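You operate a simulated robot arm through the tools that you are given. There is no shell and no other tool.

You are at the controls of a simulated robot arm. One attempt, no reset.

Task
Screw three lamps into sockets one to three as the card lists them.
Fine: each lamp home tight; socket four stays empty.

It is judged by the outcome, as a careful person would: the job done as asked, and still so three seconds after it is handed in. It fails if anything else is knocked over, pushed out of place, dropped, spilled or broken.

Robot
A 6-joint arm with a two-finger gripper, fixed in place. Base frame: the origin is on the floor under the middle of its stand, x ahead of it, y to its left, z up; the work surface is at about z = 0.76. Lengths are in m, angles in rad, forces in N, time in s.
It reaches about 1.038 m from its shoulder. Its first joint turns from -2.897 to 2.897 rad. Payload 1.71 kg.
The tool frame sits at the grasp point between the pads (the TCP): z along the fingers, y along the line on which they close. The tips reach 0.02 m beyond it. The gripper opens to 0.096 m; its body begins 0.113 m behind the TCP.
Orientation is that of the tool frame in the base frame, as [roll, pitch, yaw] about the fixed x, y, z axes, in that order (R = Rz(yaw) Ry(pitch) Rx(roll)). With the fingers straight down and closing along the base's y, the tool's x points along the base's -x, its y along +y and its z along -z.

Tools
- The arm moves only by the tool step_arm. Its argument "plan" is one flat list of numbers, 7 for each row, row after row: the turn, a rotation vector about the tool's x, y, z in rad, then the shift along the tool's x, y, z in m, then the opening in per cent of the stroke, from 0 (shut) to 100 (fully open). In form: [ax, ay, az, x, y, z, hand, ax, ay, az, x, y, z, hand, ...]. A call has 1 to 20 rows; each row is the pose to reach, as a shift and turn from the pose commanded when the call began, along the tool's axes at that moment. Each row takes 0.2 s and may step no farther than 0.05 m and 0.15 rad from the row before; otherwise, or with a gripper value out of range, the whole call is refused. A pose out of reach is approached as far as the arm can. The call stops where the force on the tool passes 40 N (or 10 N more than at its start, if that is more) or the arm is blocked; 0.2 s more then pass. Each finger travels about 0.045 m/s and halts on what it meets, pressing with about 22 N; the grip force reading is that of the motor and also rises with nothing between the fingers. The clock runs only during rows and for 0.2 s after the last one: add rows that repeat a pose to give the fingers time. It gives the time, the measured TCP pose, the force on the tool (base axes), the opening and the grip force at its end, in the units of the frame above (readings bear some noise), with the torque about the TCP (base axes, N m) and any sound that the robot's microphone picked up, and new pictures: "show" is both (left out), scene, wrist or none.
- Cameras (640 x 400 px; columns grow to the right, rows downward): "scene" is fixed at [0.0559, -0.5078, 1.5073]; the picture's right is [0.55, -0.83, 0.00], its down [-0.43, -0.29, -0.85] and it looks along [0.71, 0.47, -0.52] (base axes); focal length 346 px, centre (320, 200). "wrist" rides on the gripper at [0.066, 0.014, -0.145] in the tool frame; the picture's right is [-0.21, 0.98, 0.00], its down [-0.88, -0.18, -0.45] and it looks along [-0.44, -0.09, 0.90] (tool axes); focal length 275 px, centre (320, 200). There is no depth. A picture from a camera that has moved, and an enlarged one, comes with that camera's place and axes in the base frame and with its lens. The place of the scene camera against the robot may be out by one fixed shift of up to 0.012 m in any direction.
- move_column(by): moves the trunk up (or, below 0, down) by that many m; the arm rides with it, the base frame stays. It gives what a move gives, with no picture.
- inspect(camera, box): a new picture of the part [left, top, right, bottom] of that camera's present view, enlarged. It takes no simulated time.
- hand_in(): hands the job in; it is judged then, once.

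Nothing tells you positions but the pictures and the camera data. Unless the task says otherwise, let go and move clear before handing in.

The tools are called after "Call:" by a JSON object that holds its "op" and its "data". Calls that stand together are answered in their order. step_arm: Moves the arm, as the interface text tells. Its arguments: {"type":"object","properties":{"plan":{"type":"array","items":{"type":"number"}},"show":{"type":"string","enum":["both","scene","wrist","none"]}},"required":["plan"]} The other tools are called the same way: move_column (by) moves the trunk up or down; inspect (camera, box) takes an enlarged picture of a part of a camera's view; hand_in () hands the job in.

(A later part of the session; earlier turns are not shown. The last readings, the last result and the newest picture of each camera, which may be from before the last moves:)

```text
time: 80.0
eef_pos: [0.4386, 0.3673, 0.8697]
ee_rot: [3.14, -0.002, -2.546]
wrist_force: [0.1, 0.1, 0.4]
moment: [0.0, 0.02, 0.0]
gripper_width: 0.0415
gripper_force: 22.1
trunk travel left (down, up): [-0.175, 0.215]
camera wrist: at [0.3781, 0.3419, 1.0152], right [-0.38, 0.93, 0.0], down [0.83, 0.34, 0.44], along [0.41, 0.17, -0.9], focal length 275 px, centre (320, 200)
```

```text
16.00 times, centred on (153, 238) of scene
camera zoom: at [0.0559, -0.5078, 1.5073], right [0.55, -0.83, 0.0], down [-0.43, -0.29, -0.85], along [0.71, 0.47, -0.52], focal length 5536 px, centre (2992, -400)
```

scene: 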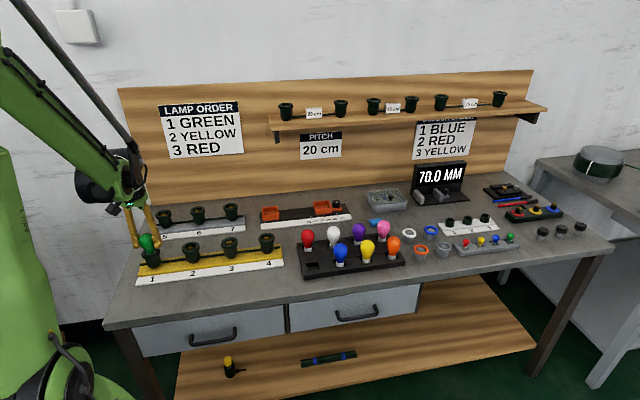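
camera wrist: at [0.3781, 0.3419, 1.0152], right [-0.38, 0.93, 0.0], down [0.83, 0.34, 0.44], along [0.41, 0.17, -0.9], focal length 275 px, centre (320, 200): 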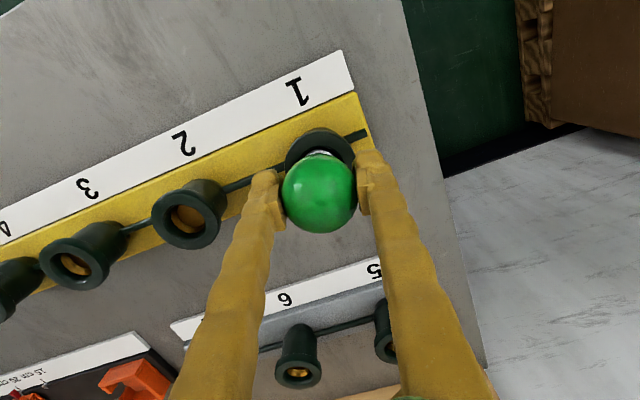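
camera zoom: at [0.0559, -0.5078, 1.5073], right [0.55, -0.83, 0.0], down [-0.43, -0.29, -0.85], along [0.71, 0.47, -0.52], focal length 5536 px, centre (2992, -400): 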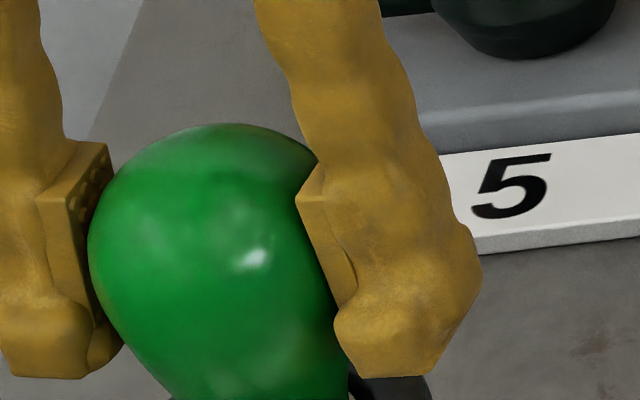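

The pattern stays fixed in the wrist view, so the lamp does turn with the fingers yet isn't feeding down. I'll try the usual trick for finding a thread start: turn it counter-clockwise under a light press and listen for it dropping in.

Call:
{"op": "step_arm", "data": {"plan": [0, 0, -0.15, 0, 0, 0.0005, 0, 0, 0, -0.3, 0, 0, 0.001, 0, 0, 0, -0.45, 0, 0, 0.0015, 0, 0, 0, -0.6, 0, 0, 0.002, 0, 0, 0, -0.75, 0, 0, 0.002, 0, 0, 0, -0.9, 0, 0, 0.002, 0, 0, 0, -1.05, 0, 0, 0.002, 0, 0, 0, -1.2, 0, 0, 0.002, 0, 0, 0, -1.35, 0, 0, 0.002, 0], "show": "none"}}

Call:
{"op": "step_arm", "data": {"plan": [0, 0, -0.15, 0, 0, 0, 0, 0, 0, -0.3, 0, 0, 0, 0, 0, 0, -0.45, 0, 0, 0, 0, 0, 0, -0.6, 0, 0, 0, 0, 0, 0, -0.75, 0, 0, 0, 0, 0, 0, -0.9, 0, 0, 0, 0, 0, 0, -1.05, 0, 0, 0, 0, 0, 0, -1.2, 0, 0, 0, 0, 0, 0, -1.35, 0, 0, 0, 0, 0, 0, -1.5, 0, 0, 0, 0], "show": "scene"}}

Call:
{"op": "inspect", "data": {"camera": "scene", "box": [130, 225, 180, 256]}}

```text
time: 82.0
eef_pos: [0.4407, 0.3672, 0.8693]
ee_rot: [3.137, 0.0, -1.194]
wrist_force: [1.4, 0.0, 3.7]
moment: [0.03, 0.04, 0.01]
gripper_width: 0.0417
gripper_force: 21.5
trunk travel left (down, up): [-0.175, 0.215]
```

```text
time: 84.2
eef_pos: [0.4387, 0.3676, 0.8678]
ee_rot: [-3.14, 0.0, 0.308]
wrist_force: [-0.1, 0.6, 8.0]
moment: [0.01, -0.02, 0.02]
gripper_width: 0.0416
gripper_force: 21.8
trunk travel left (down, up): [-0.175, 0.215]
```

scene: 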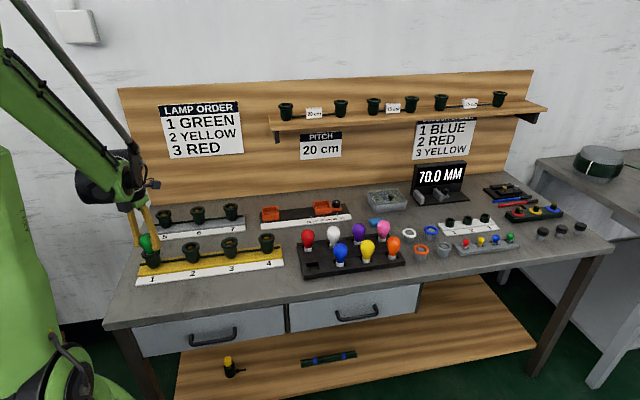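

```text
12.80 times, centred on (155, 240) of scene
camera zoom: at [0.0559, -0.5078, 1.5073], right [0.55, -0.83, 0.0], down [-0.43, -0.29, -0.85], along [0.71, 0.47, -0.52], focal length 4429 px, centre (2432, -318)
```

zoom: 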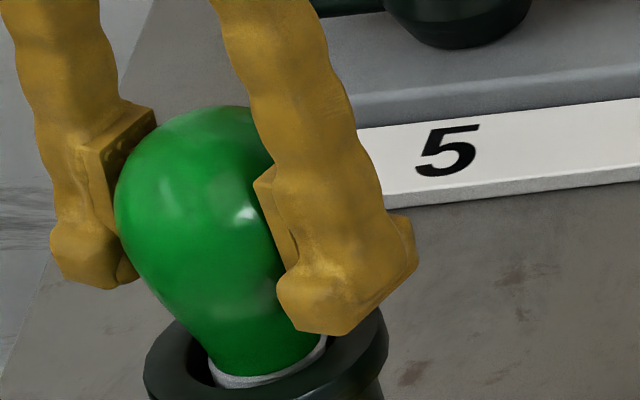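

Turning counter-clockwise at constant height pushed the lamp up (3.7 N to 8 N), so the thread is in fact engaged. I'll turn back clockwise in steps, reading force and torque, to see whether it meets a stop.

Call:
{"op": "step_arm", "data": {"plan": [0, 0, 0.15, 0, 0, 0, 0, 0, 0, 0.3, 0, 0, 0, 0, 0, 0, 0.45, 0, 0, 0, 0, 0, 0, 0.6, 0, 0, 0, 0, 0, 0, 0.75, 0, 0, 0, 0, 0, 0, 0.9, 0, 0, 0, 0, 0, 0, 1.05, 0, 0, 0, 0, 0, 0, 1.2, 0, 0, 0, 0, 0, 0, 1.35, 0, 0, 0, 0, 0, 0, 1.5, 0, 0, 0, 0], "show": "none"}}

Call:
{"op": "step_arm", "data": {"plan": [0, 0, 0.15, 0, 0, 0, 0, 0, 0, 0.3, 0, 0, 0, 0, 0, 0, 0.45, 0, 0, 0, 0, 0, 0, 0.6, 0, 0, 0, 0, 0, 0, 0.75, 0, 0, 0, 0, 0, 0, 0.9, 0, 0, 0, 0, 0, 0, 1.05, 0, 0, 0, 0, 0, 0, 1.2, 0, 0, 0, 0, 0, 0, 1.35, 0, 0, 0, 0], "show": "none"}}

Call:
{"op": "step_arm", "data": {"plan": [0, 0, 0.15, 0, 0, 0, 0, 0, 0, 0.3, 0, 0, 0, 0, 0, 0, 0.45, 0, 0, 0, 0, 0, 0, 0.6, 0, 0, 0, 0, 0, 0, 0.75, 0, 0, 0, 0], "show": "none"}}

Call:
{"op": "step_arm", "data": {"plan": [0, 0, 0.15, 0, 0, 0, 0, 0, 0, 0.3, 0, 0, 0, 0, 0, 0, 0.45, 0, 0, 0, 0, 0, 0, 0.6, 0, 0, 0, 0, 0, 0, 0.75, 0, 0, 0, 0], "show": "scene"}}

Call:
{"op": "inspect", "data": {"camera": "scene", "box": [130, 225, 180, 256]}}

```text
time: 86.4
eef_pos: [0.4404, 0.3672, 0.8692]
ee_rot: [3.139, 0.0, -1.199]
wrist_force: [0.3, -0.8, 5.5]
moment: [-0.03, 0.01, -0.02]
gripper_width: 0.0415
gripper_force: 22.0
trunk travel left (down, up): [-0.175, 0.215]
```

```text
time: 88.4
eef_pos: [0.4397, 0.3684, 0.8691]
ee_rot: [3.138, -0.002, -2.548]
wrist_force: [0.1, 0.7, 1.4]
moment: [-0.01, 0.03, 0.02]
gripper_width: 0.0416
gripper_force: 21.8
trunk travel left (down, up): [-0.175, 0.215]
```

```text
time: 89.6
eef_pos: [0.44, 0.3684, 0.8683]
ee_rot: [-3.139, -0.003, 2.986]
wrist_force: [0.7, 0.5, 1.7]
moment: [0.03, 0.0, -0.01]
gripper_width: 0.0417
gripper_force: 22.1
trunk travel left (down, up): [-0.175, 0.215]
```

```text
time: 90.8
eef_pos: [0.4393, 0.368, 0.8692]
ee_rot: [-3.14, -0.003, 2.237]
wrist_force: [-0.6, -0.3, 1.7]
moment: [0.01, 0.0, 0.01]
gripper_width: 0.0416
gripper_force: 21.8
trunk travel left (down, up): [-0.175, 0.215]
```

scene: 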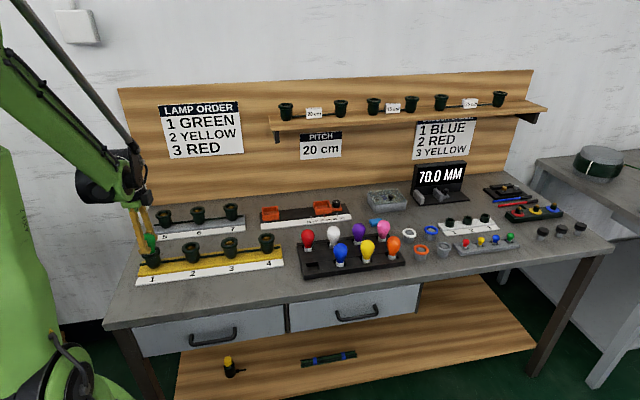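

```text
12.80 times, centred on (155, 240) of scene
camera zoom: at [0.0559, -0.5078, 1.5073], right [0.55, -0.83, 0.0], down [-0.43, -0.29, -0.85], along [0.71, 0.47, -0.52], focal length 4429 px, centre (2432, -318)
```

zoom: 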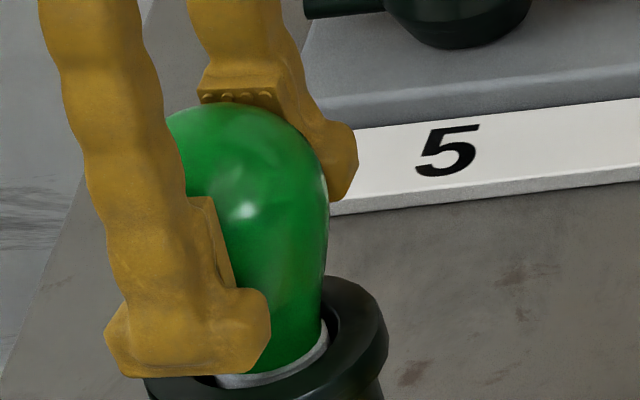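

Clockwise, the push fell from 8 N to about 1.5 N and then stopped changing: the lamp has reached a clockwise stop, with its glass joint level with the rim, and the fingers then slip round it. That fits "home", so I'll let go, rise clear and look at it, and also look down into socket 2 to gauge its depth.

Call:
{"op": "step_arm", "data": {"plan": [0, 0, 0, 0, 0, 0, 80, 0, 0, 0, 0, 0, 0, 80, 0, 0, 0, 0, 0, 0, 80, 0, 0, 0, 0, 0, -0.02, 80, 0, 0, 0, 0, 0, -0.05, 80, 0, 0, 0, 0, 0, -0.09, 80, 0, 0, 0, 0, 0, -0.13, 80, 0, 0, 0, 0, 0, -0.13, 80]}}

Call:
{"op": "inspect", "data": {"camera": "scene", "box": [130, 225, 180, 256]}}

Call:
{"op": "inspect", "data": {"camera": "wrist", "box": [220, 60, 420, 185]}}

```text
time: 92.6
eef_pos: [0.4407, 0.3666, 0.9976]
ee_rot: [-3.139, -0.003, 2.237]
wrist_force: [-0.2, -0.7, -0.3]
moment: [0.03, 0.0, 0.01]
gripper_width: 0.0768
gripper_force: 0.0
trunk travel left (down, up): [-0.175, 0.215]
camera wrist: at [0.4124, 0.4261, 1.1426], right [0.9, 0.44, 0.0], down [0.4, -0.8, 0.44], along [0.19, -0.4, -0.9], focal length 275 px, centre (320, 200)
```

scene: 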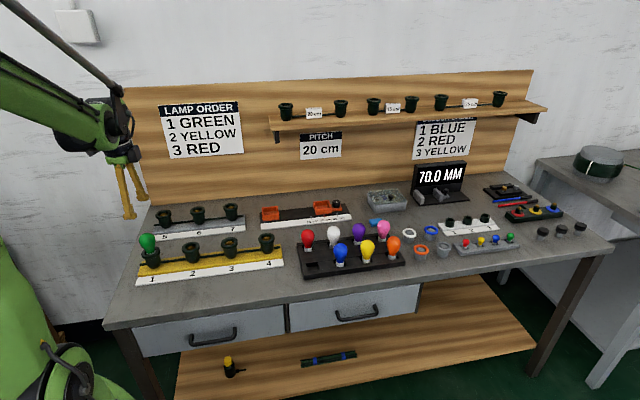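
wrist: 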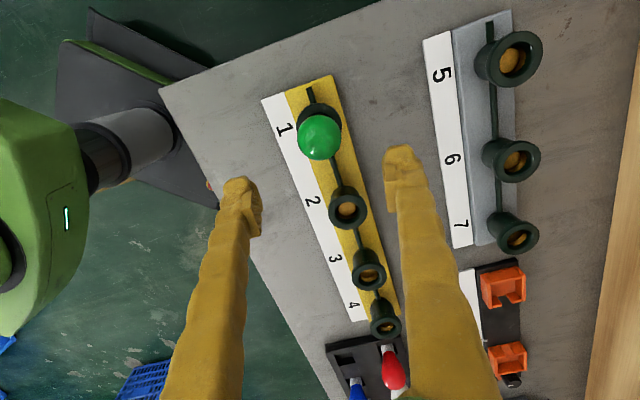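

```text
12.80 times, centred on (155, 240) of scene
camera zoom: at [0.0559, -0.5078, 1.5073], right [0.55, -0.83, 0.0], down [-0.43, -0.29, -0.85], along [0.71, 0.47, -0.52], focal length 4429 px, centre (2432, -318)
```

zoom: 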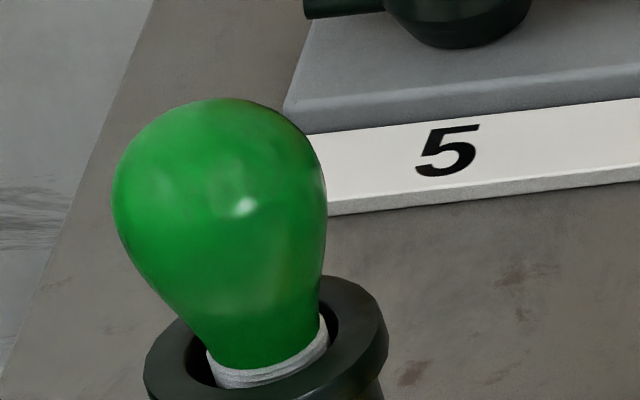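

```text
3.20 times, centred on (320, 122) of wrist
camera zoom: at [0.4124, 0.4261, 1.1426], right [0.9, 0.44, 0.0], down [0.4, -0.8, 0.44], along [0.19, -0.4, -0.9], focal length 881 px, centre (320, 448)
```

zoom: 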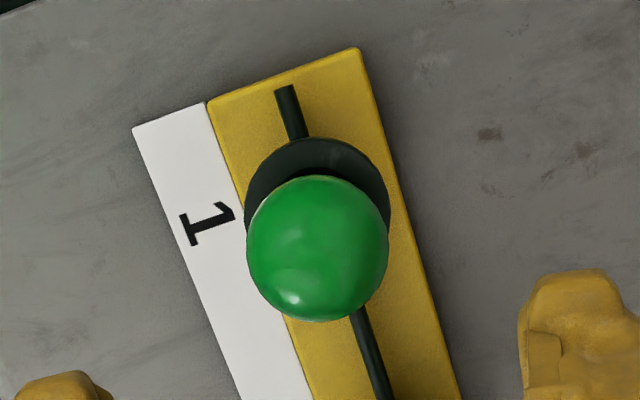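

Green stands upright with its glass joint at the mouth. Before taking the next lamp I'll move the wrist camera directly above empty socket 2 to see how deep its thread and contact lie, as a check on what "home" looks like.

Call:
{"op": "step_arm", "data": {"plan": [0, 0, 0, -0.045, 0, 0, 80, 0, 0, 0, -0.09, 0, 0, 80, 0, 0, 0, -0.135, 0, 0, 80, 0, 0, 0, -0.1779, 0.0004, 0.0, 80, 0, 0, 0, -0.1779, 0.0004, 0.04, 80, 0, 0, 0, -0.1779, 0.0004, 0.08, 80, 0, 0, 0, -0.1779, 0.0004, 0.0976, 80, 0, 0, 0, -0.1779, 0.0004, 0.0976, 80], "show": "wrist"}}

Call:
{"op": "inspect", "data": {"camera": "wrist", "box": [240, 10, 400, 110]}}

```text
time: 94.4
eef_pos: [0.5507, 0.2271, 0.9003]
ee_rot: [-3.138, -0.001, 2.239]
wrist_force: [0.0, -0.3, -0.4]
moment: [-0.01, 0.04, -0.02]
gripper_width: 0.077
gripper_force: 0.1
trunk travel left (down, up): [-0.175, 0.215]
camera wrist: at [0.522, 0.2877, 1.0454], right [0.9, 0.44, 0.0], down [0.4, -0.8, 0.44], along [0.19, -0.4, -0.9], focal length 275 px, centre (320, 200)
```

wrist: 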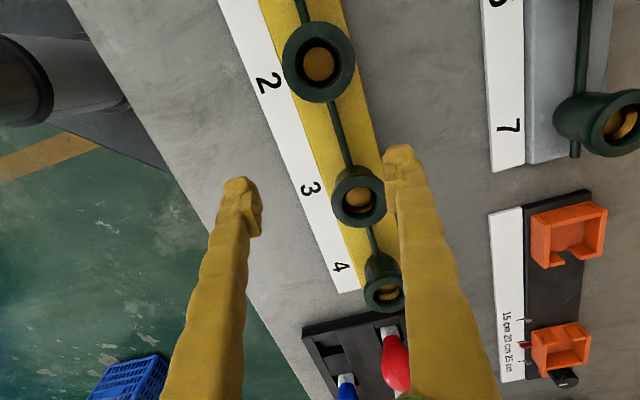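

```text
4.00 times, centred on (320, 60) of wrist
camera zoom: at [0.522, 0.2877, 1.0454], right [0.9, 0.44, 0.0], down [0.4, -0.8, 0.44], along [0.19, -0.4, -0.9], focal length 1101 px, centre (320, 760)
```

zoom: 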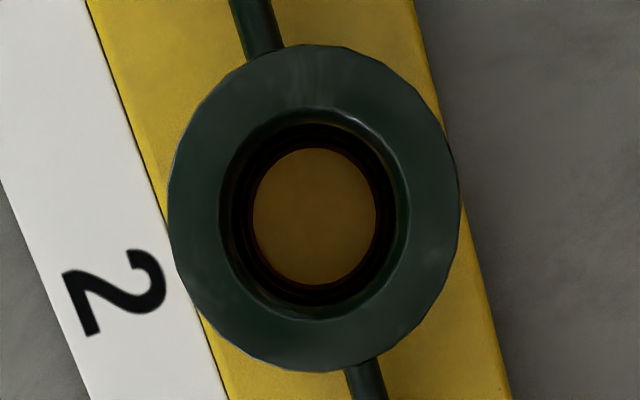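

Looking straight down socket 2 I see the dark rim, the mouth and the gold base. I'll enlarge the same features in sockets 3 and 4, seen obliquely, to work out how deep the gold base lies.

Call:
{"op": "inspect", "data": {"camera": "wrist", "box": [318, 155, 398, 235]}}

Call:
{"op": "inspect", "data": {"camera": "wrist", "box": [352, 245, 416, 315]}}

Call:
{"op": "inspect", "data": {"camera": "wrist", "box": [540, 80, 640, 170]}}

```text
5.00 times, centred on (358, 195) of wrist
camera zoom: at [0.522, 0.2877, 1.0454], right [0.9, 0.44, 0.0], down [0.4, -0.8, 0.44], along [0.19, -0.4, -0.9], focal length 1376 px, centre (130, 225)
```

zoom: 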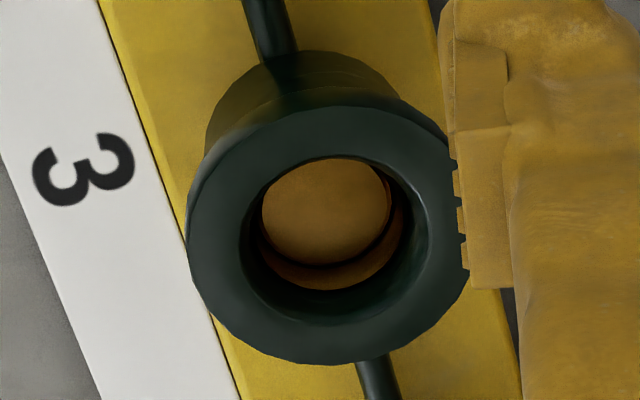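

```text
5.71 times, centred on (384, 280) of wrist
camera zoom: at [0.522, 0.2877, 1.0454], right [0.9, 0.44, 0.0], down [0.4, -0.8, 0.44], along [0.19, -0.4, -0.9], focal length 1573 px, centre (-46, -257)
```

zoom: 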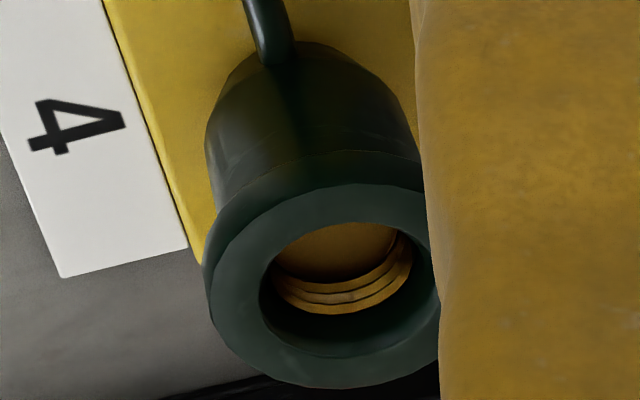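

```text
4.44 times, centred on (590, 125) of wrist
camera zoom: at [0.522, 0.2877, 1.0454], right [0.9, 0.44, 0.0], down [0.4, -0.8, 0.44], along [0.19, -0.4, -0.9], focal length 1224 px, centre (-880, 533)
```

zoom: 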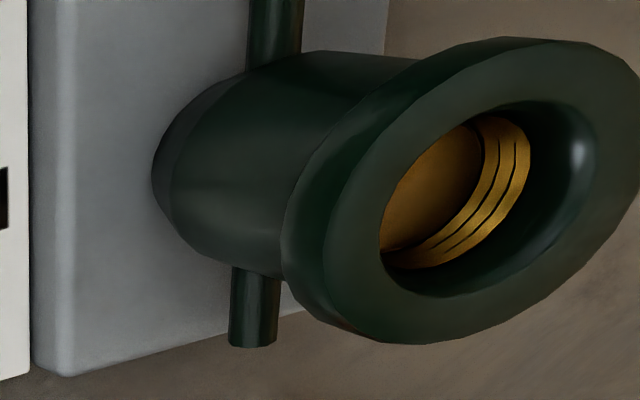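

The gold thread lies about 6–13 mm below the rim, and with a lamp length of about 60 mm from bulb centre to cap end, green's cap is at roughly that full depth, which supports "home". Next I'll go up and over to the yellow lamp at about (0.816, -0.1645), turning the fingers to close along y.

Call:
{"op": "step_arm", "data": {"plan": [0, 0, 0, 0, 0, -0.05, 80, 0, 0, 0, 0, 0, -0.1, 80, 0, 0, -0.082, -0.0429, -0.0031, -0.1, 80, 0, 0, -0.164, -0.0857, -0.0062, -0.1, 80, 0, 0, -0.246, -0.1286, -0.0093, -0.1, 80, 0, 0, -0.328, -0.1715, -0.0124, -0.1, 80, 0, 0, -0.41, -0.2144, -0.0155, -0.1, 80, 0, 0, -0.492, -0.2572, -0.0186, -0.1, 80, 0, 0, -0.574, -0.3001, -0.0217, -0.1, 80, 0, 0, -0.656, -0.343, -0.0248, -0.1, 80, 0, 0, -0.738, -0.3859, -0.0279, -0.1, 80, 0, 0, -0.82, -0.4287, -0.031, -0.1, 80, 0, 0, -0.902, -0.4716, -0.0341, -0.1, 80, 0, 0, -0.902, -0.4716, -0.0341, -0.1, 80, 0, 0, -0.902, -0.4716, -0.0341, -0.1, 80]}}

Call:
{"op": "inspect", "data": {"camera": "wrist", "box": [220, 80, 420, 205]}}

Call:
{"op": "inspect", "data": {"camera": "scene", "box": [120, 215, 184, 255]}}

```text
time: 97.6
eef_pos: [0.8159, -0.1641, 1.0005]
ee_rot: [3.141, -0.002, 3.139]
wrist_force: [0.4, -0.2, -0.3]
moment: [0.0, 0.03, -0.01]
gripper_width: 0.0767
gripper_force: 0.0
trunk travel left (down, up): [-0.175, 0.215]
camera wrist: at [0.7512, -0.1506, 1.1467], right [0.21, 0.98, 0.0], down [0.88, -0.19, 0.44], along [0.43, -0.09, -0.9], focal length 275 px, centre (320, 200)
```

scene: 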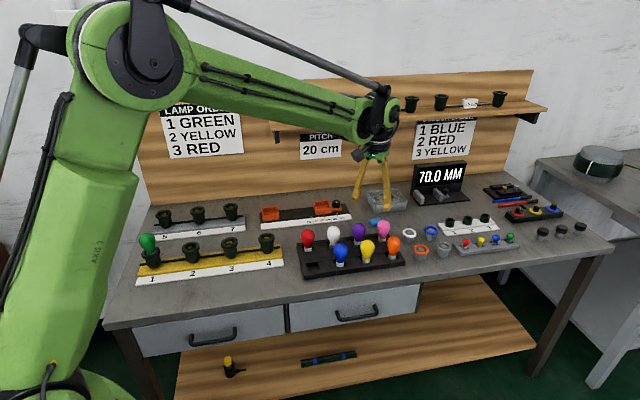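
wrist: 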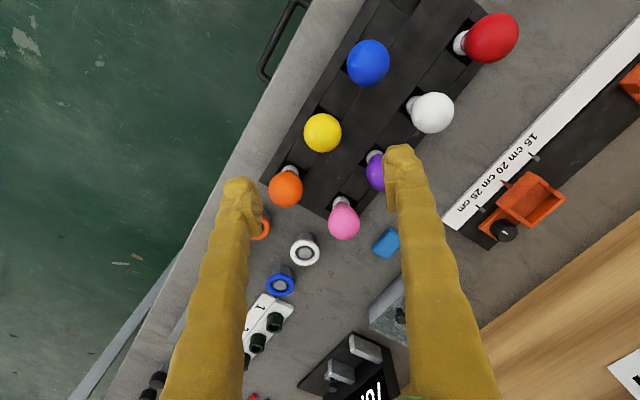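

```text
3.20 times, centred on (320, 142) of wrist
camera zoom: at [0.7512, -0.1506, 1.1467], right [0.21, 0.98, 0.0], down [0.88, -0.19, 0.44], along [0.43, -0.09, -0.9], focal length 881 px, centre (320, 384)
```

zoom: 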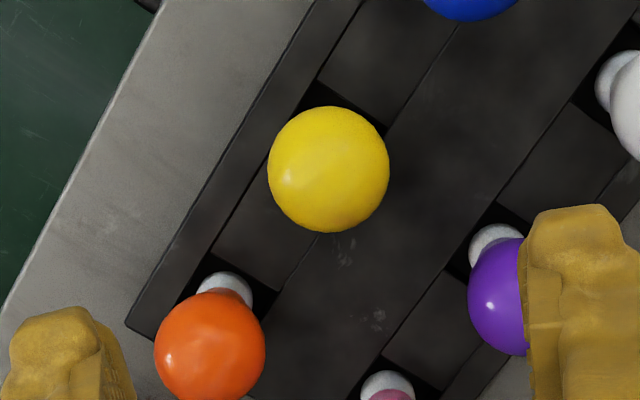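

```text
10.00 times, centred on (152, 235) of scene
camera zoom: at [0.0559, -0.5078, 1.5073], right [0.55, -0.83, 0.0], down [-0.43, -0.29, -0.85], along [0.71, 0.47, -0.52], focal length 3460 px, centre (2000, -150)
```

zoom: 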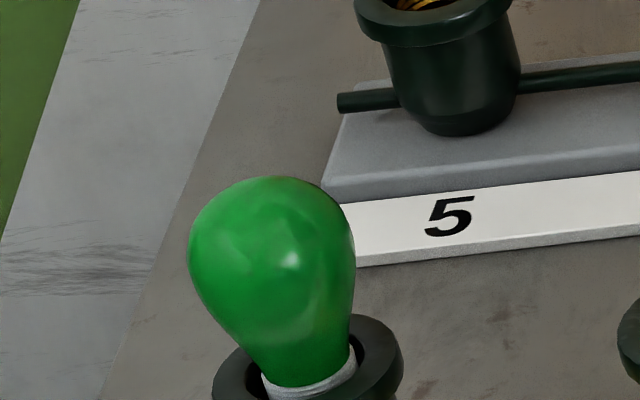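

Yellow's bulb sits at about (0.8205, -0.1615). I'll align and descend to just above it with the opening narrowed, then check.

Call:
{"op": "step_arm", "data": {"plan": [0, 0, 0, -0.0043, 0.0023, 0.03, 75, 0, 0, 0, -0.0043, 0.0023, 0.07, 75, 0, 0, 0, -0.0043, 0.0023, 0.1, 75, 0, 0, 0, -0.0043, 0.0023, 0.115, 75, 0, 0, 0, -0.0043, 0.0023, 0.115, 75, 0, 0, 0, -0.0043, 0.0023, 0.115, 75], "show": "wrist"}}

Call:
{"op": "inspect", "data": {"camera": "wrist", "box": [220, 100, 420, 225]}}

```text
time: 99.0
eef_pos: [0.8178, -0.1595, 0.8863]
ee_rot: [-3.14, -0.005, 3.14]
wrist_force: [-0.5, -0.1, -0.2]
moment: [0.0, -0.02, -0.05]
gripper_width: 0.0721
gripper_force: 0.0
trunk travel left (down, up): [-0.175, 0.215]
camera wrist: at [0.7545, -0.1461, 1.0306], right [0.21, 0.98, 0.0], down [0.88, -0.19, 0.44], along [0.43, -0.09, -0.9], focal length 275 px, centre (320, 200)
```

wrist: 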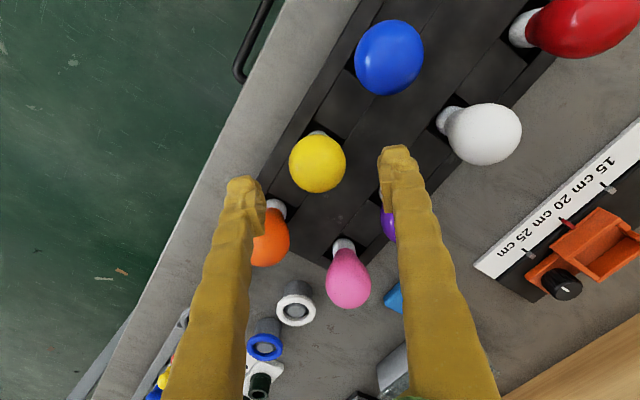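

```text
3.20 times, centred on (320, 162) of wrist
camera zoom: at [0.7545, -0.1461, 1.0306], right [0.21, 0.98, 0.0], down [0.88, -0.19, 0.44], along [0.43, -0.09, -0.9], focal length 881 px, centre (320, 320)
```

zoom: 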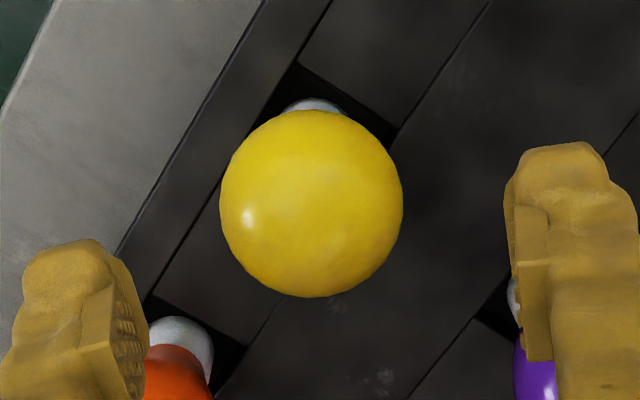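

Yellow's centre confirms at (0.821, -0.162), clear of orange and purple. I'll make the last 4 mm correction, descend to grip height and close.

Call:
{"op": "step_arm", "data": {"plan": [0, 0, 0, -0.0032, -0.0025, 0.0, 75, 0, 0, 0, -0.0032, -0.0025, 0.02, 75, 0, 0, 0, -0.0032, -0.0025, 0.04, 75, 0, 0, 0, -0.0032, -0.0025, 0.0573, 75, 0, 0, 0, -0.0032, -0.0025, 0.0573, 75, 0, 0, 0, -0.0032, -0.0025, 0.0573, 75], "show": "wrist"}}

Call:
{"op": "step_arm", "data": {"plan": [0, 0, 0, 0, 0, 0, 30, 0, 0, 0, 0, 0, 0, 0, 0, 0, 0, 0, 0, 0, 0, 0, 0, 0, 0, 0, 0, 0]}}

Call:
{"op": "inspect", "data": {"camera": "scene", "box": [310, 190, 440, 271]}}

```text
time: 100.4
eef_pos: [0.8208, -0.1642, 0.8284]
ee_rot: [3.142, -0.004, 3.139]
wrist_force: [0.2, -0.1, 0.2]
moment: [0.02, 0.03, -0.03]
gripper_width: 0.0719
gripper_force: 0.0
trunk travel left (down, up): [-0.175, 0.215]
camera wrist: at [0.7574, -0.1494, 0.9734], right [0.21, 0.98, 0.0], down [0.88, -0.19, 0.44], along [0.43, -0.09, -0.9], focal length 275 px, centre (320, 200)
```

wrist: 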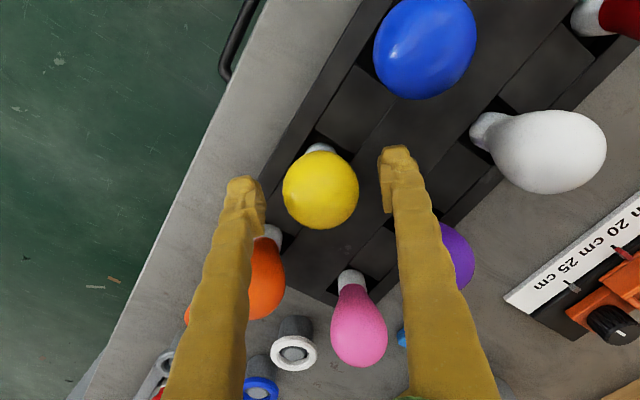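

```text
time: 101.4
eef_pos: [0.8235, -0.1638, 0.8281]
ee_rot: [-3.141, -0.004, 3.141]
wrist_force: [0.3, -0.4, 0.5]
moment: [-0.02, -0.01, -0.01]
gripper_width: 0.0416
gripper_force: 21.7
trunk travel left (down, up): [-0.175, 0.215]
camera wrist: at [0.7574, -0.1494, 0.9735], right [0.21, 0.98, 0.0], down [0.88, -0.19, 0.44], along [0.43, -0.09, -0.9], focal length 275 px, centre (320, 200)
```

scene: 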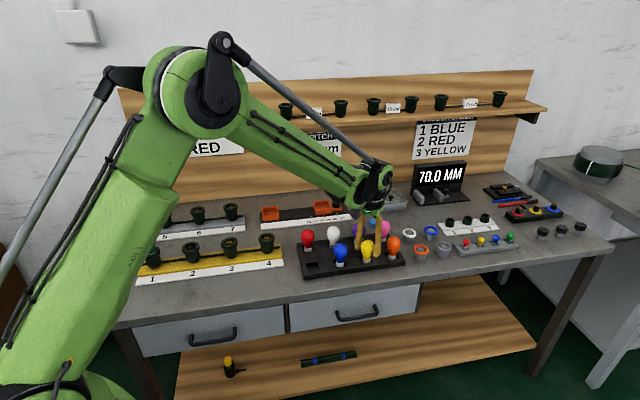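
wrist: 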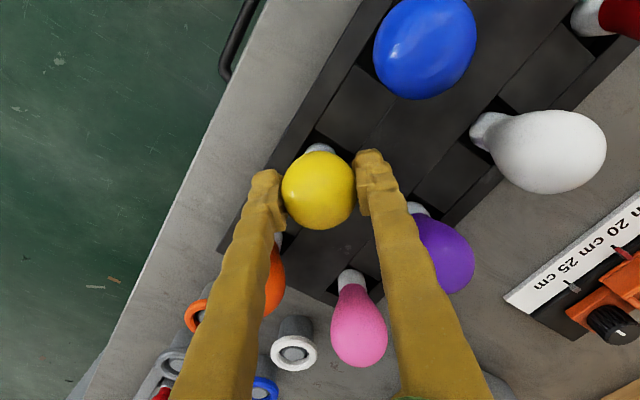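

```text
4.92 times, centred on (375, 230) of scene
camera zoom: at [0.0559, -0.5078, 1.5073], right [0.55, -0.83, 0.0], down [-0.43, -0.29, -0.85], along [0.71, 0.47, -0.52], focal length 1703 px, centre (49, 50)
```

zoom: 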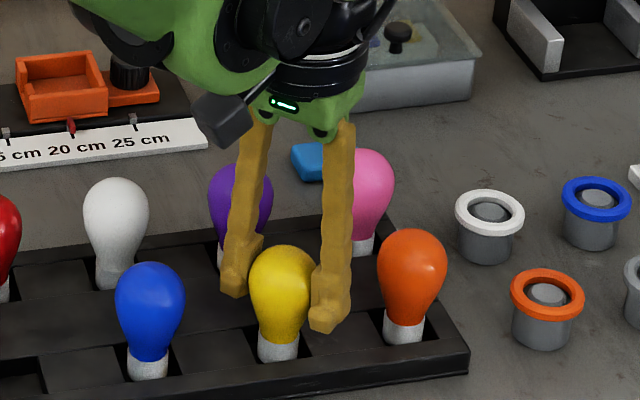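

Yellow is held (41.6 mm, 22 N). I'll lift it straight out by 14 cm and check it.

Call:
{"op": "step_arm", "data": {"plan": [0, 0, 0, 0, 0, -0.01, 0, 0, 0, 0, 0, 0, -0.03, 0, 0, 0, 0, 0, 0, -0.06, 0, 0, 0, 0, 0, 0, -0.1, 0, 0, 0, 0, 0, 0, -0.14, 0, 0, 0, 0, 0, 0, -0.14, 0], "show": "scene"}}

Call:
{"op": "inspect", "data": {"camera": "scene", "box": [320, 170, 420, 232]}}

```text
time: 102.8
eef_pos: [0.8223, -0.1608, 0.9672]
ee_rot: [-3.14, -0.001, 3.139]
wrist_force: [0.0, -0.4, -0.5]
moment: [-0.01, -0.01, 0.0]
gripper_width: 0.0413
gripper_force: 22.0
trunk travel left (down, up): [-0.175, 0.215]
```

scene: 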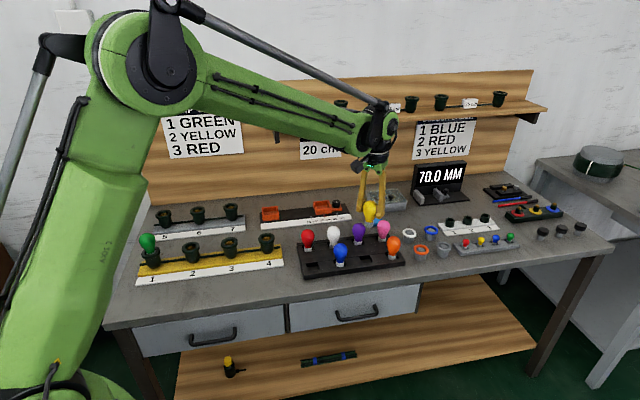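

```text
6.40 times, centred on (370, 201) of scene
camera zoom: at [0.0559, -0.5078, 1.5073], right [0.55, -0.83, 0.0], down [-0.43, -0.29, -0.85], along [0.71, 0.47, -0.52], focal length 2214 px, centre (0, 194)
```

zoom: 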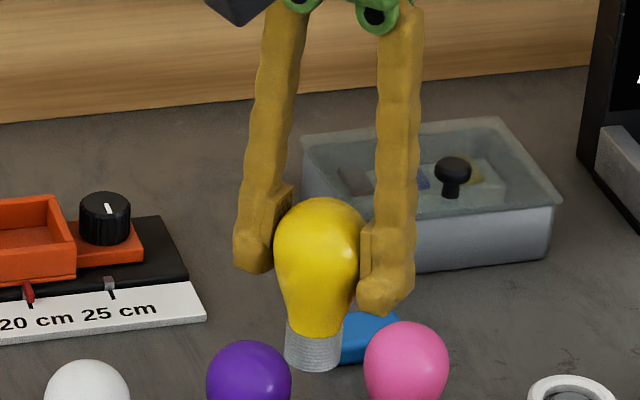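

Yellow is out cleanly and hangs straight; this view gives bulb centre to joint 40 mm and a cap of about 22 mm. I'll now carry it over to socket 2 at about (0.5205, 0.2865), winding counter-clockwise on the way.

Call:
{"op": "step_arm", "data": {"plan": [0, 0, -0.15, 0.0232, 0.0344, 0, 0, 0, 0, -0.3, 0.0464, 0.0688, 0, 0, 0, 0, -0.45, 0.0697, 0.1032, 0, 0, 0, 0, -0.6, 0.0929, 0.1376, 0, 0, 0, 0, -0.75, 0.1161, 0.172, 0, 0, 0, 0, -0.9, 0.1393, 0.2065, 0, 0, 0, 0, -1.05, 0.1625, 0.2409, 0, 0, 0, 0, -1.2, 0.1857, 0.2753, 0, 0, 0, 0, -1.35, 0.209, 0.3097, 0, 0, 0, 0, -1.5, 0.2322, 0.3441, 0, 0, 0, 0, -1.65, 0.2554, 0.3785, 0, 0, 0, 0, -1.8, 0.2786, 0.4129, 0, 0, 0, 0, -1.95, 0.3018, 0.4473, 0, 0, 0, 0, -2.1, 0.3018, 0.4473, 0, 0, 0, 0, -2.25, 0.3018, 0.4473, 0, 0, 0, 0, -2.4, 0.3018, 0.4473, 0, 0, 0, 0, -2.55, 0.3018, 0.4473, 0, 0, 0, 0, -2.7, 0.3018, 0.4473, 0, 0, 0, 0, -2.85, 0.3018, 0.4473, 0, 0, 0, 0, -3.0, 0.3018, 0.4473, 0, 0]}}

Call:
{"op": "inspect", "data": {"camera": "wrist", "box": [256, 90, 384, 170]}}

```text
time: 107.0
eef_pos: [0.5219, 0.2818, 0.969]
ee_rot: [3.141, 0.003, -0.142]
wrist_force: [-0.1, -0.7, 1.1]
moment: [-0.02, -0.02, 0.0]
gripper_width: 0.0413
gripper_force: 21.9
trunk travel left (down, up): [-0.175, 0.215]
camera wrist: at [0.5862, 0.2605, 1.1133], right [-0.34, -0.94, 0.0], down [-0.84, 0.31, 0.45], along [-0.42, 0.15, -0.89], focal length 275 px, centre (320, 200)
```

scene: 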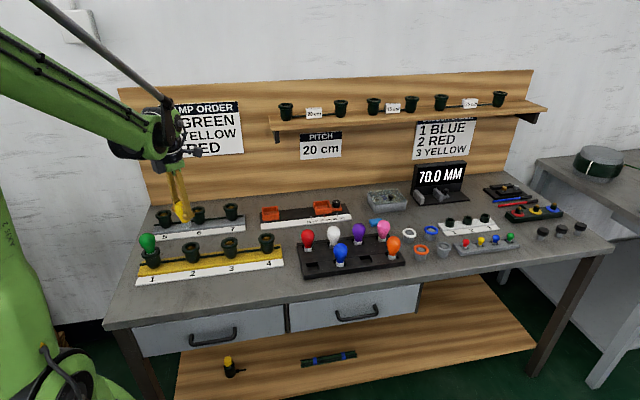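
wrist: 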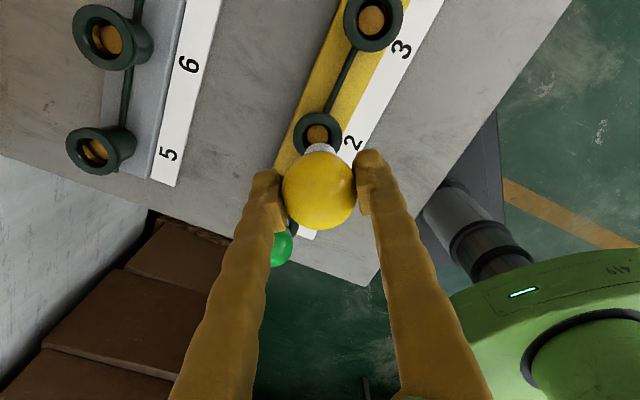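

```text
5.00 times, centred on (320, 130) of wrist
camera zoom: at [0.5862, 0.2605, 1.1133], right [-0.34, -0.94, 0.0], down [-0.84, 0.31, 0.45], along [-0.42, 0.15, -0.89], focal length 1376 px, centre (320, 550)
```

zoom: 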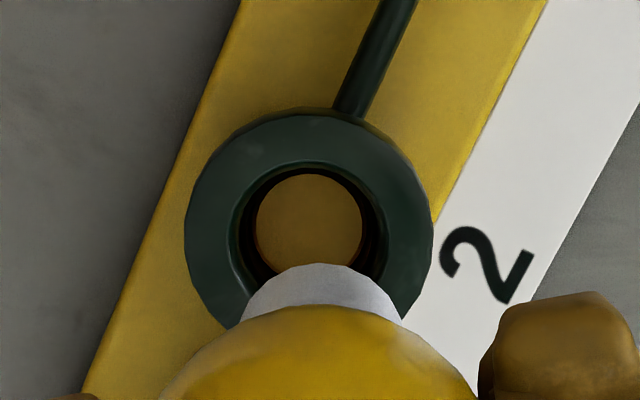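

Socket 2's centre measures (0.521, 0.286), and this time the lamp hangs right on the tool axis. I'll align, wind the last bit counter-clockwise, and lower to just above the rim.

Call:
{"op": "step_arm", "data": {"plan": [0, 0, -0.13, -0.001, -0.002, 0.01, 0, 0, 0, -0.26, -0.002, -0.004, 0.03, 0, 0, 0, -0.39, -0.002, -0.004, 0.05, 0, 0, 0, -0.39, -0.002, -0.004, 0.067, 0, 0, 0, -0.39, -0.002, -0.004, 0.079, 0, 0, 0, -0.39, -0.002, -0.004, 0.079, 0, 0, 0, -0.39, -0.002, -0.004, 0.079, 0]}}

Call:
{"op": "inspect", "data": {"camera": "wrist", "box": [256, 100, 384, 180]}}

Call:
{"op": "inspect", "data": {"camera": "scene", "box": [150, 205, 230, 255]}}

```text
time: 108.6
eef_pos: [0.5198, 0.2876, 0.8895]
ee_rot: [-3.141, 0.001, 0.245]
wrist_force: [0.1, -5.1, 23.8]
moment: [-0.04, -0.1, 0.02]
gripper_width: 0.0423
gripper_force: 21.5
trunk travel left (down, up): [-0.175, 0.215]
camera wrist: at [0.5872, 0.2917, 1.0345], right [0.04, -1.0, 0.0], down [-0.89, -0.04, 0.45], along [-0.45, -0.02, -0.89], focal length 275 px, centre (320, 200)
```

scene: 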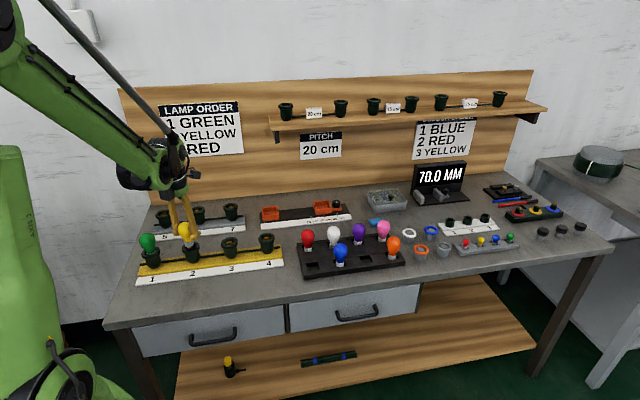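
wrist: 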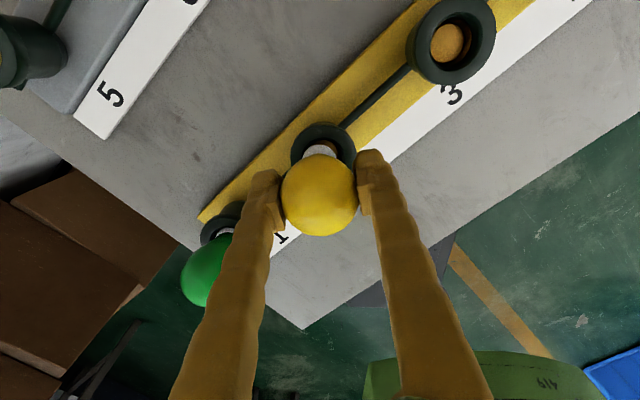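

```text
5.00 times, centred on (320, 140) of wrist
camera zoom: at [0.5872, 0.2917, 1.0345], right [0.04, -1.0, 0.0], down [-0.89, -0.04, 0.45], along [-0.45, -0.02, -0.89], focal length 1376 px, centre (320, 500)
```

zoom: 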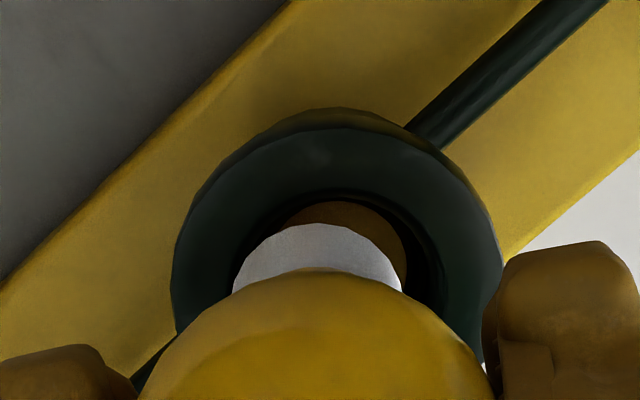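

```text
8.00 times, centred on (190, 230) of scene
camera zoom: at [0.0559, -0.5078, 1.5073], right [0.55, -0.83, 0.0], down [-0.43, -0.29, -0.85], along [0.71, 0.47, -0.52], focal length 2768 px, centre (1360, -40)
```

zoom: 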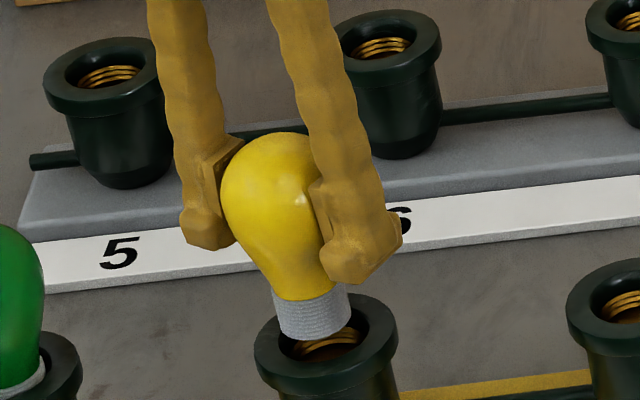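

The cap has landed on the rim edge about 3–4 mm off in y and is pressing with 24 N, so I must back off at once. I'll raise it 12 mm, shift 3.5 mm toward -y, and check how the lamp sits in the fingers.

Call:
{"op": "step_arm", "data": {"plan": [0, 0, 0, 0, 0, -0.006, 0, 0, 0, 0, 0, 0, -0.012, 0, 0, 0, 0, 0, 0.0036, -0.012, 0, 0, 0, 0, 0, 0.0036, -0.012, 0]}}

Call:
{"op": "inspect", "data": {"camera": "wrist", "box": [256, 100, 384, 180]}}

Call:
{"op": "inspect", "data": {"camera": "scene", "box": [150, 205, 230, 255]}}

```text
time: 109.6
eef_pos: [0.5224, 0.2846, 0.901]
ee_rot: [3.141, 0.003, 0.247]
wrist_force: [0.4, -0.7, -0.5]
moment: [-0.02, -0.01, 0.0]
gripper_width: 0.042
gripper_force: 22.3
trunk travel left (down, up): [-0.175, 0.215]
camera wrist: at [0.59, 0.2884, 1.0454], right [0.04, -1.0, 0.0], down [-0.89, -0.03, 0.45], along [-0.45, -0.02, -0.89], focal length 275 px, centre (320, 200)
```

scene: 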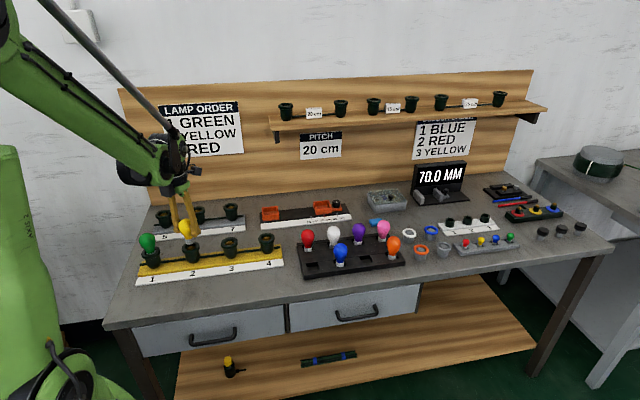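
wrist: 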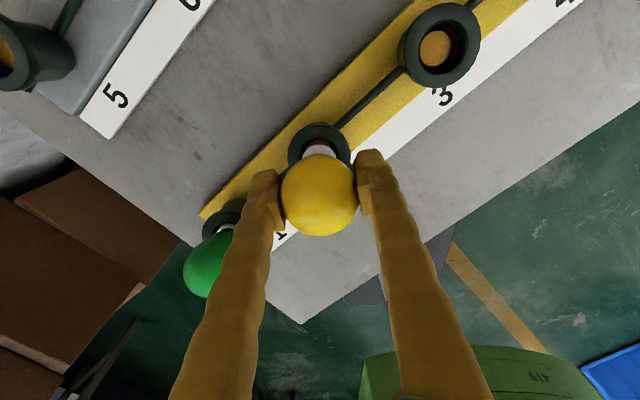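

```text
5.00 times, centred on (320, 140) of wrist
camera zoom: at [0.59, 0.2884, 1.0454], right [0.04, -1.0, 0.0], down [-0.89, -0.03, 0.45], along [-0.45, -0.02, -0.89], focal length 1376 px, centre (320, 500)
```

zoom: 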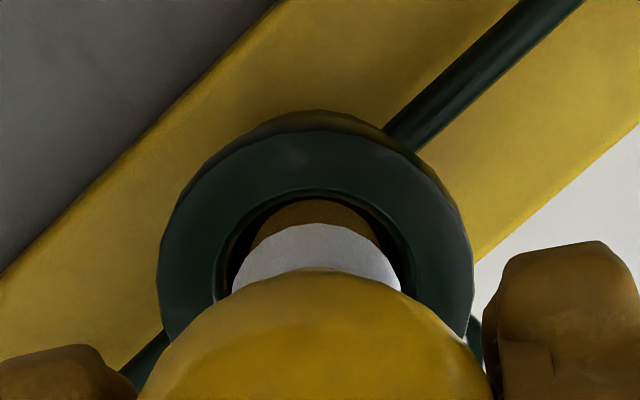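

```text
8.00 times, centred on (190, 230) of scene
camera zoom: at [0.0559, -0.5078, 1.5073], right [0.55, -0.83, 0.0], down [-0.43, -0.29, -0.85], along [0.71, 0.47, -0.52], focal length 2768 px, centre (1360, -40)
```

zoom: 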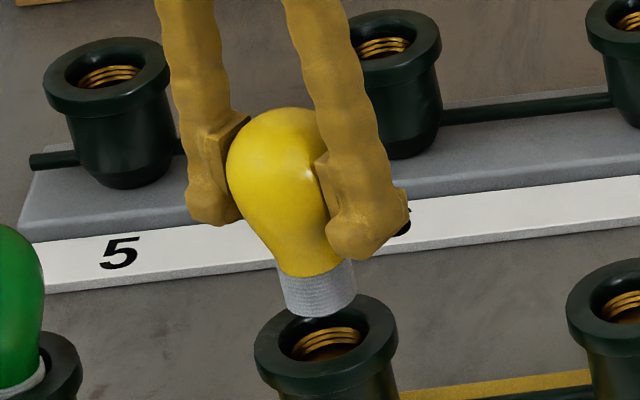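

The lamp is still upright but slid about 5 mm up in the fingers; the mouth now lines up in y, and I read the cap as about 3.3 mm too far in +x. I'll shift that and lower in small steps, reading the force each time.

Call:
{"op": "step_arm", "data": {"plan": [0, 0, 0, -0.0032, -0.0008, 0, 0, 0, 0, 0, -0.0032, -0.0008, 0.003, 0, 0, 0, 0, -0.0032, -0.0008, 0.006, 0, 0, 0, 0, -0.0032, -0.0008, 0.008, 0]}}

Call:
{"op": "inspect", "data": {"camera": "wrist", "box": [256, 100, 384, 180]}}

Call:
{"op": "inspect", "data": {"camera": "scene", "box": [150, 205, 230, 255]}}

```text
time: 110.6
eef_pos: [0.5183, 0.2854, 0.8925]
ee_rot: [-3.142, 0.002, 0.247]
wrist_force: [0.8, -0.2, -0.2]
moment: [0.0, -0.04, -0.01]
gripper_width: 0.0421
gripper_force: 21.7
trunk travel left (down, up): [-0.175, 0.215]
camera wrist: at [0.5863, 0.2877, 1.0379], right [0.04, -1.0, 0.0], down [-0.89, -0.04, 0.45], along [-0.45, -0.02, -0.89], focal length 275 px, centre (320, 200)
```

scene: 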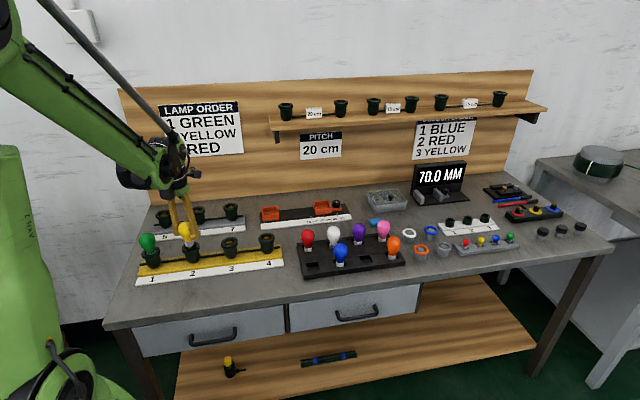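
wrist: 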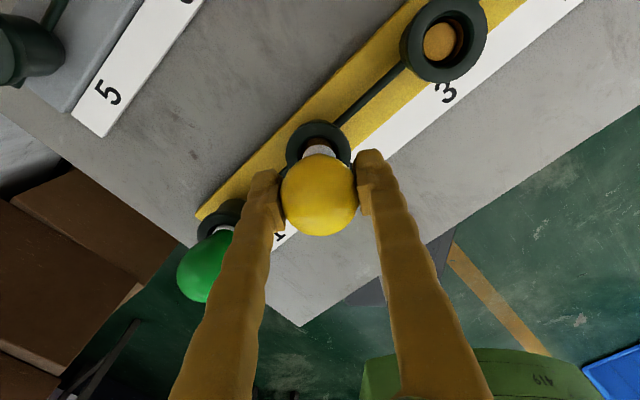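

```text
5.00 times, centred on (320, 140) of wrist
camera zoom: at [0.5863, 0.2877, 1.0379], right [0.04, -1.0, 0.0], down [-0.89, -0.04, 0.45], along [-0.45, -0.02, -0.89], focal length 1376 px, centre (320, 500)
```

zoom: 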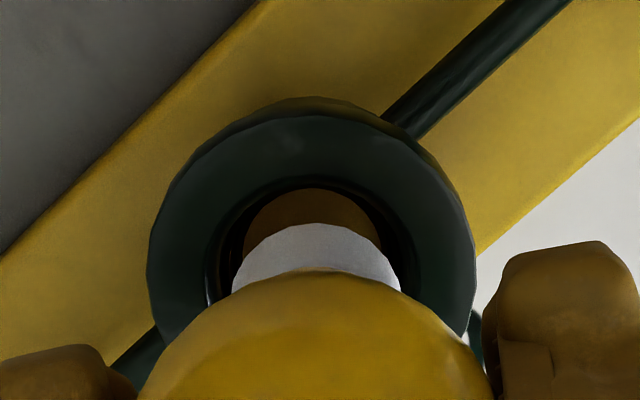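

```text
8.00 times, centred on (190, 230) of scene
camera zoom: at [0.0559, -0.5078, 1.5073], right [0.55, -0.83, 0.0], down [-0.43, -0.29, -0.85], along [0.71, 0.47, -0.52], focal length 2768 px, centre (1360, -40)
```

zoom: 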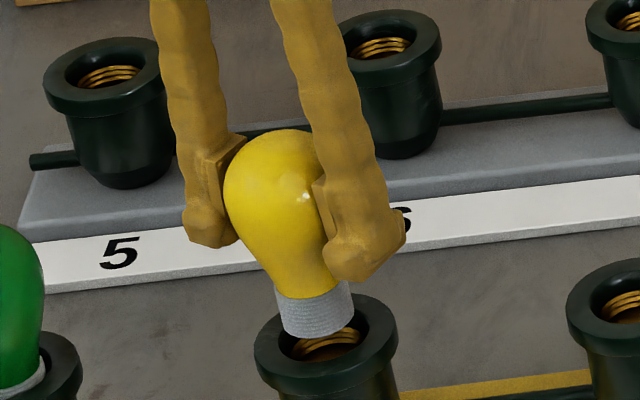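

Cap and mouth now agree to about 1 mm in both views, with the cap about 7 mm above the rim. I'll nudge +1 mm in x and lower 12 mm slowly.

Call:
{"op": "step_arm", "data": {"plan": [0, 0, 0, 0.0011, -0.0002, 0.003, 0, 0, 0, 0, 0.0011, -0.0002, 0.006, 0, 0, 0, 0, 0.0011, -0.0002, 0.008, 0, 0, 0, 0, 0.0011, -0.0002, 0.01, 0, 0, 0, 0, 0.0011, -0.0002, 0.012, 0], "show": "scene"}}

Call:
{"op": "inspect", "data": {"camera": "scene", "box": [150, 205, 230, 255]}}

```text
time: 111.8
eef_pos: [0.5179, 0.2852, 0.8816]
ee_rot: [-3.141, 0.003, 0.247]
wrist_force: [0.7, 0.7, 0.4]
moment: [0.0, -0.02, 0.0]
gripper_width: 0.0422
gripper_force: 22.4
trunk travel left (down, up): [-0.175, 0.215]
```

scene: 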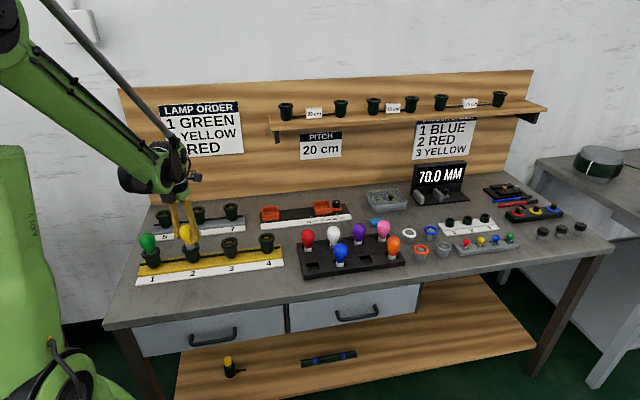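

```text
8.00 times, centred on (190, 230) of scene
camera zoom: at [0.0559, -0.5078, 1.5073], right [0.55, -0.83, 0.0], down [-0.43, -0.29, -0.85], along [0.71, 0.47, -0.52], focal length 2768 px, centre (1360, -40)
```

zoom: 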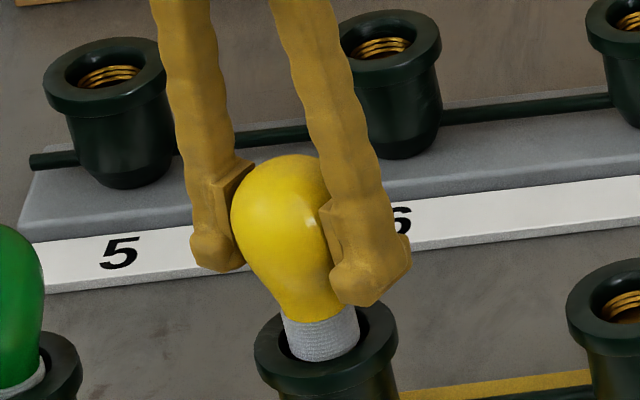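

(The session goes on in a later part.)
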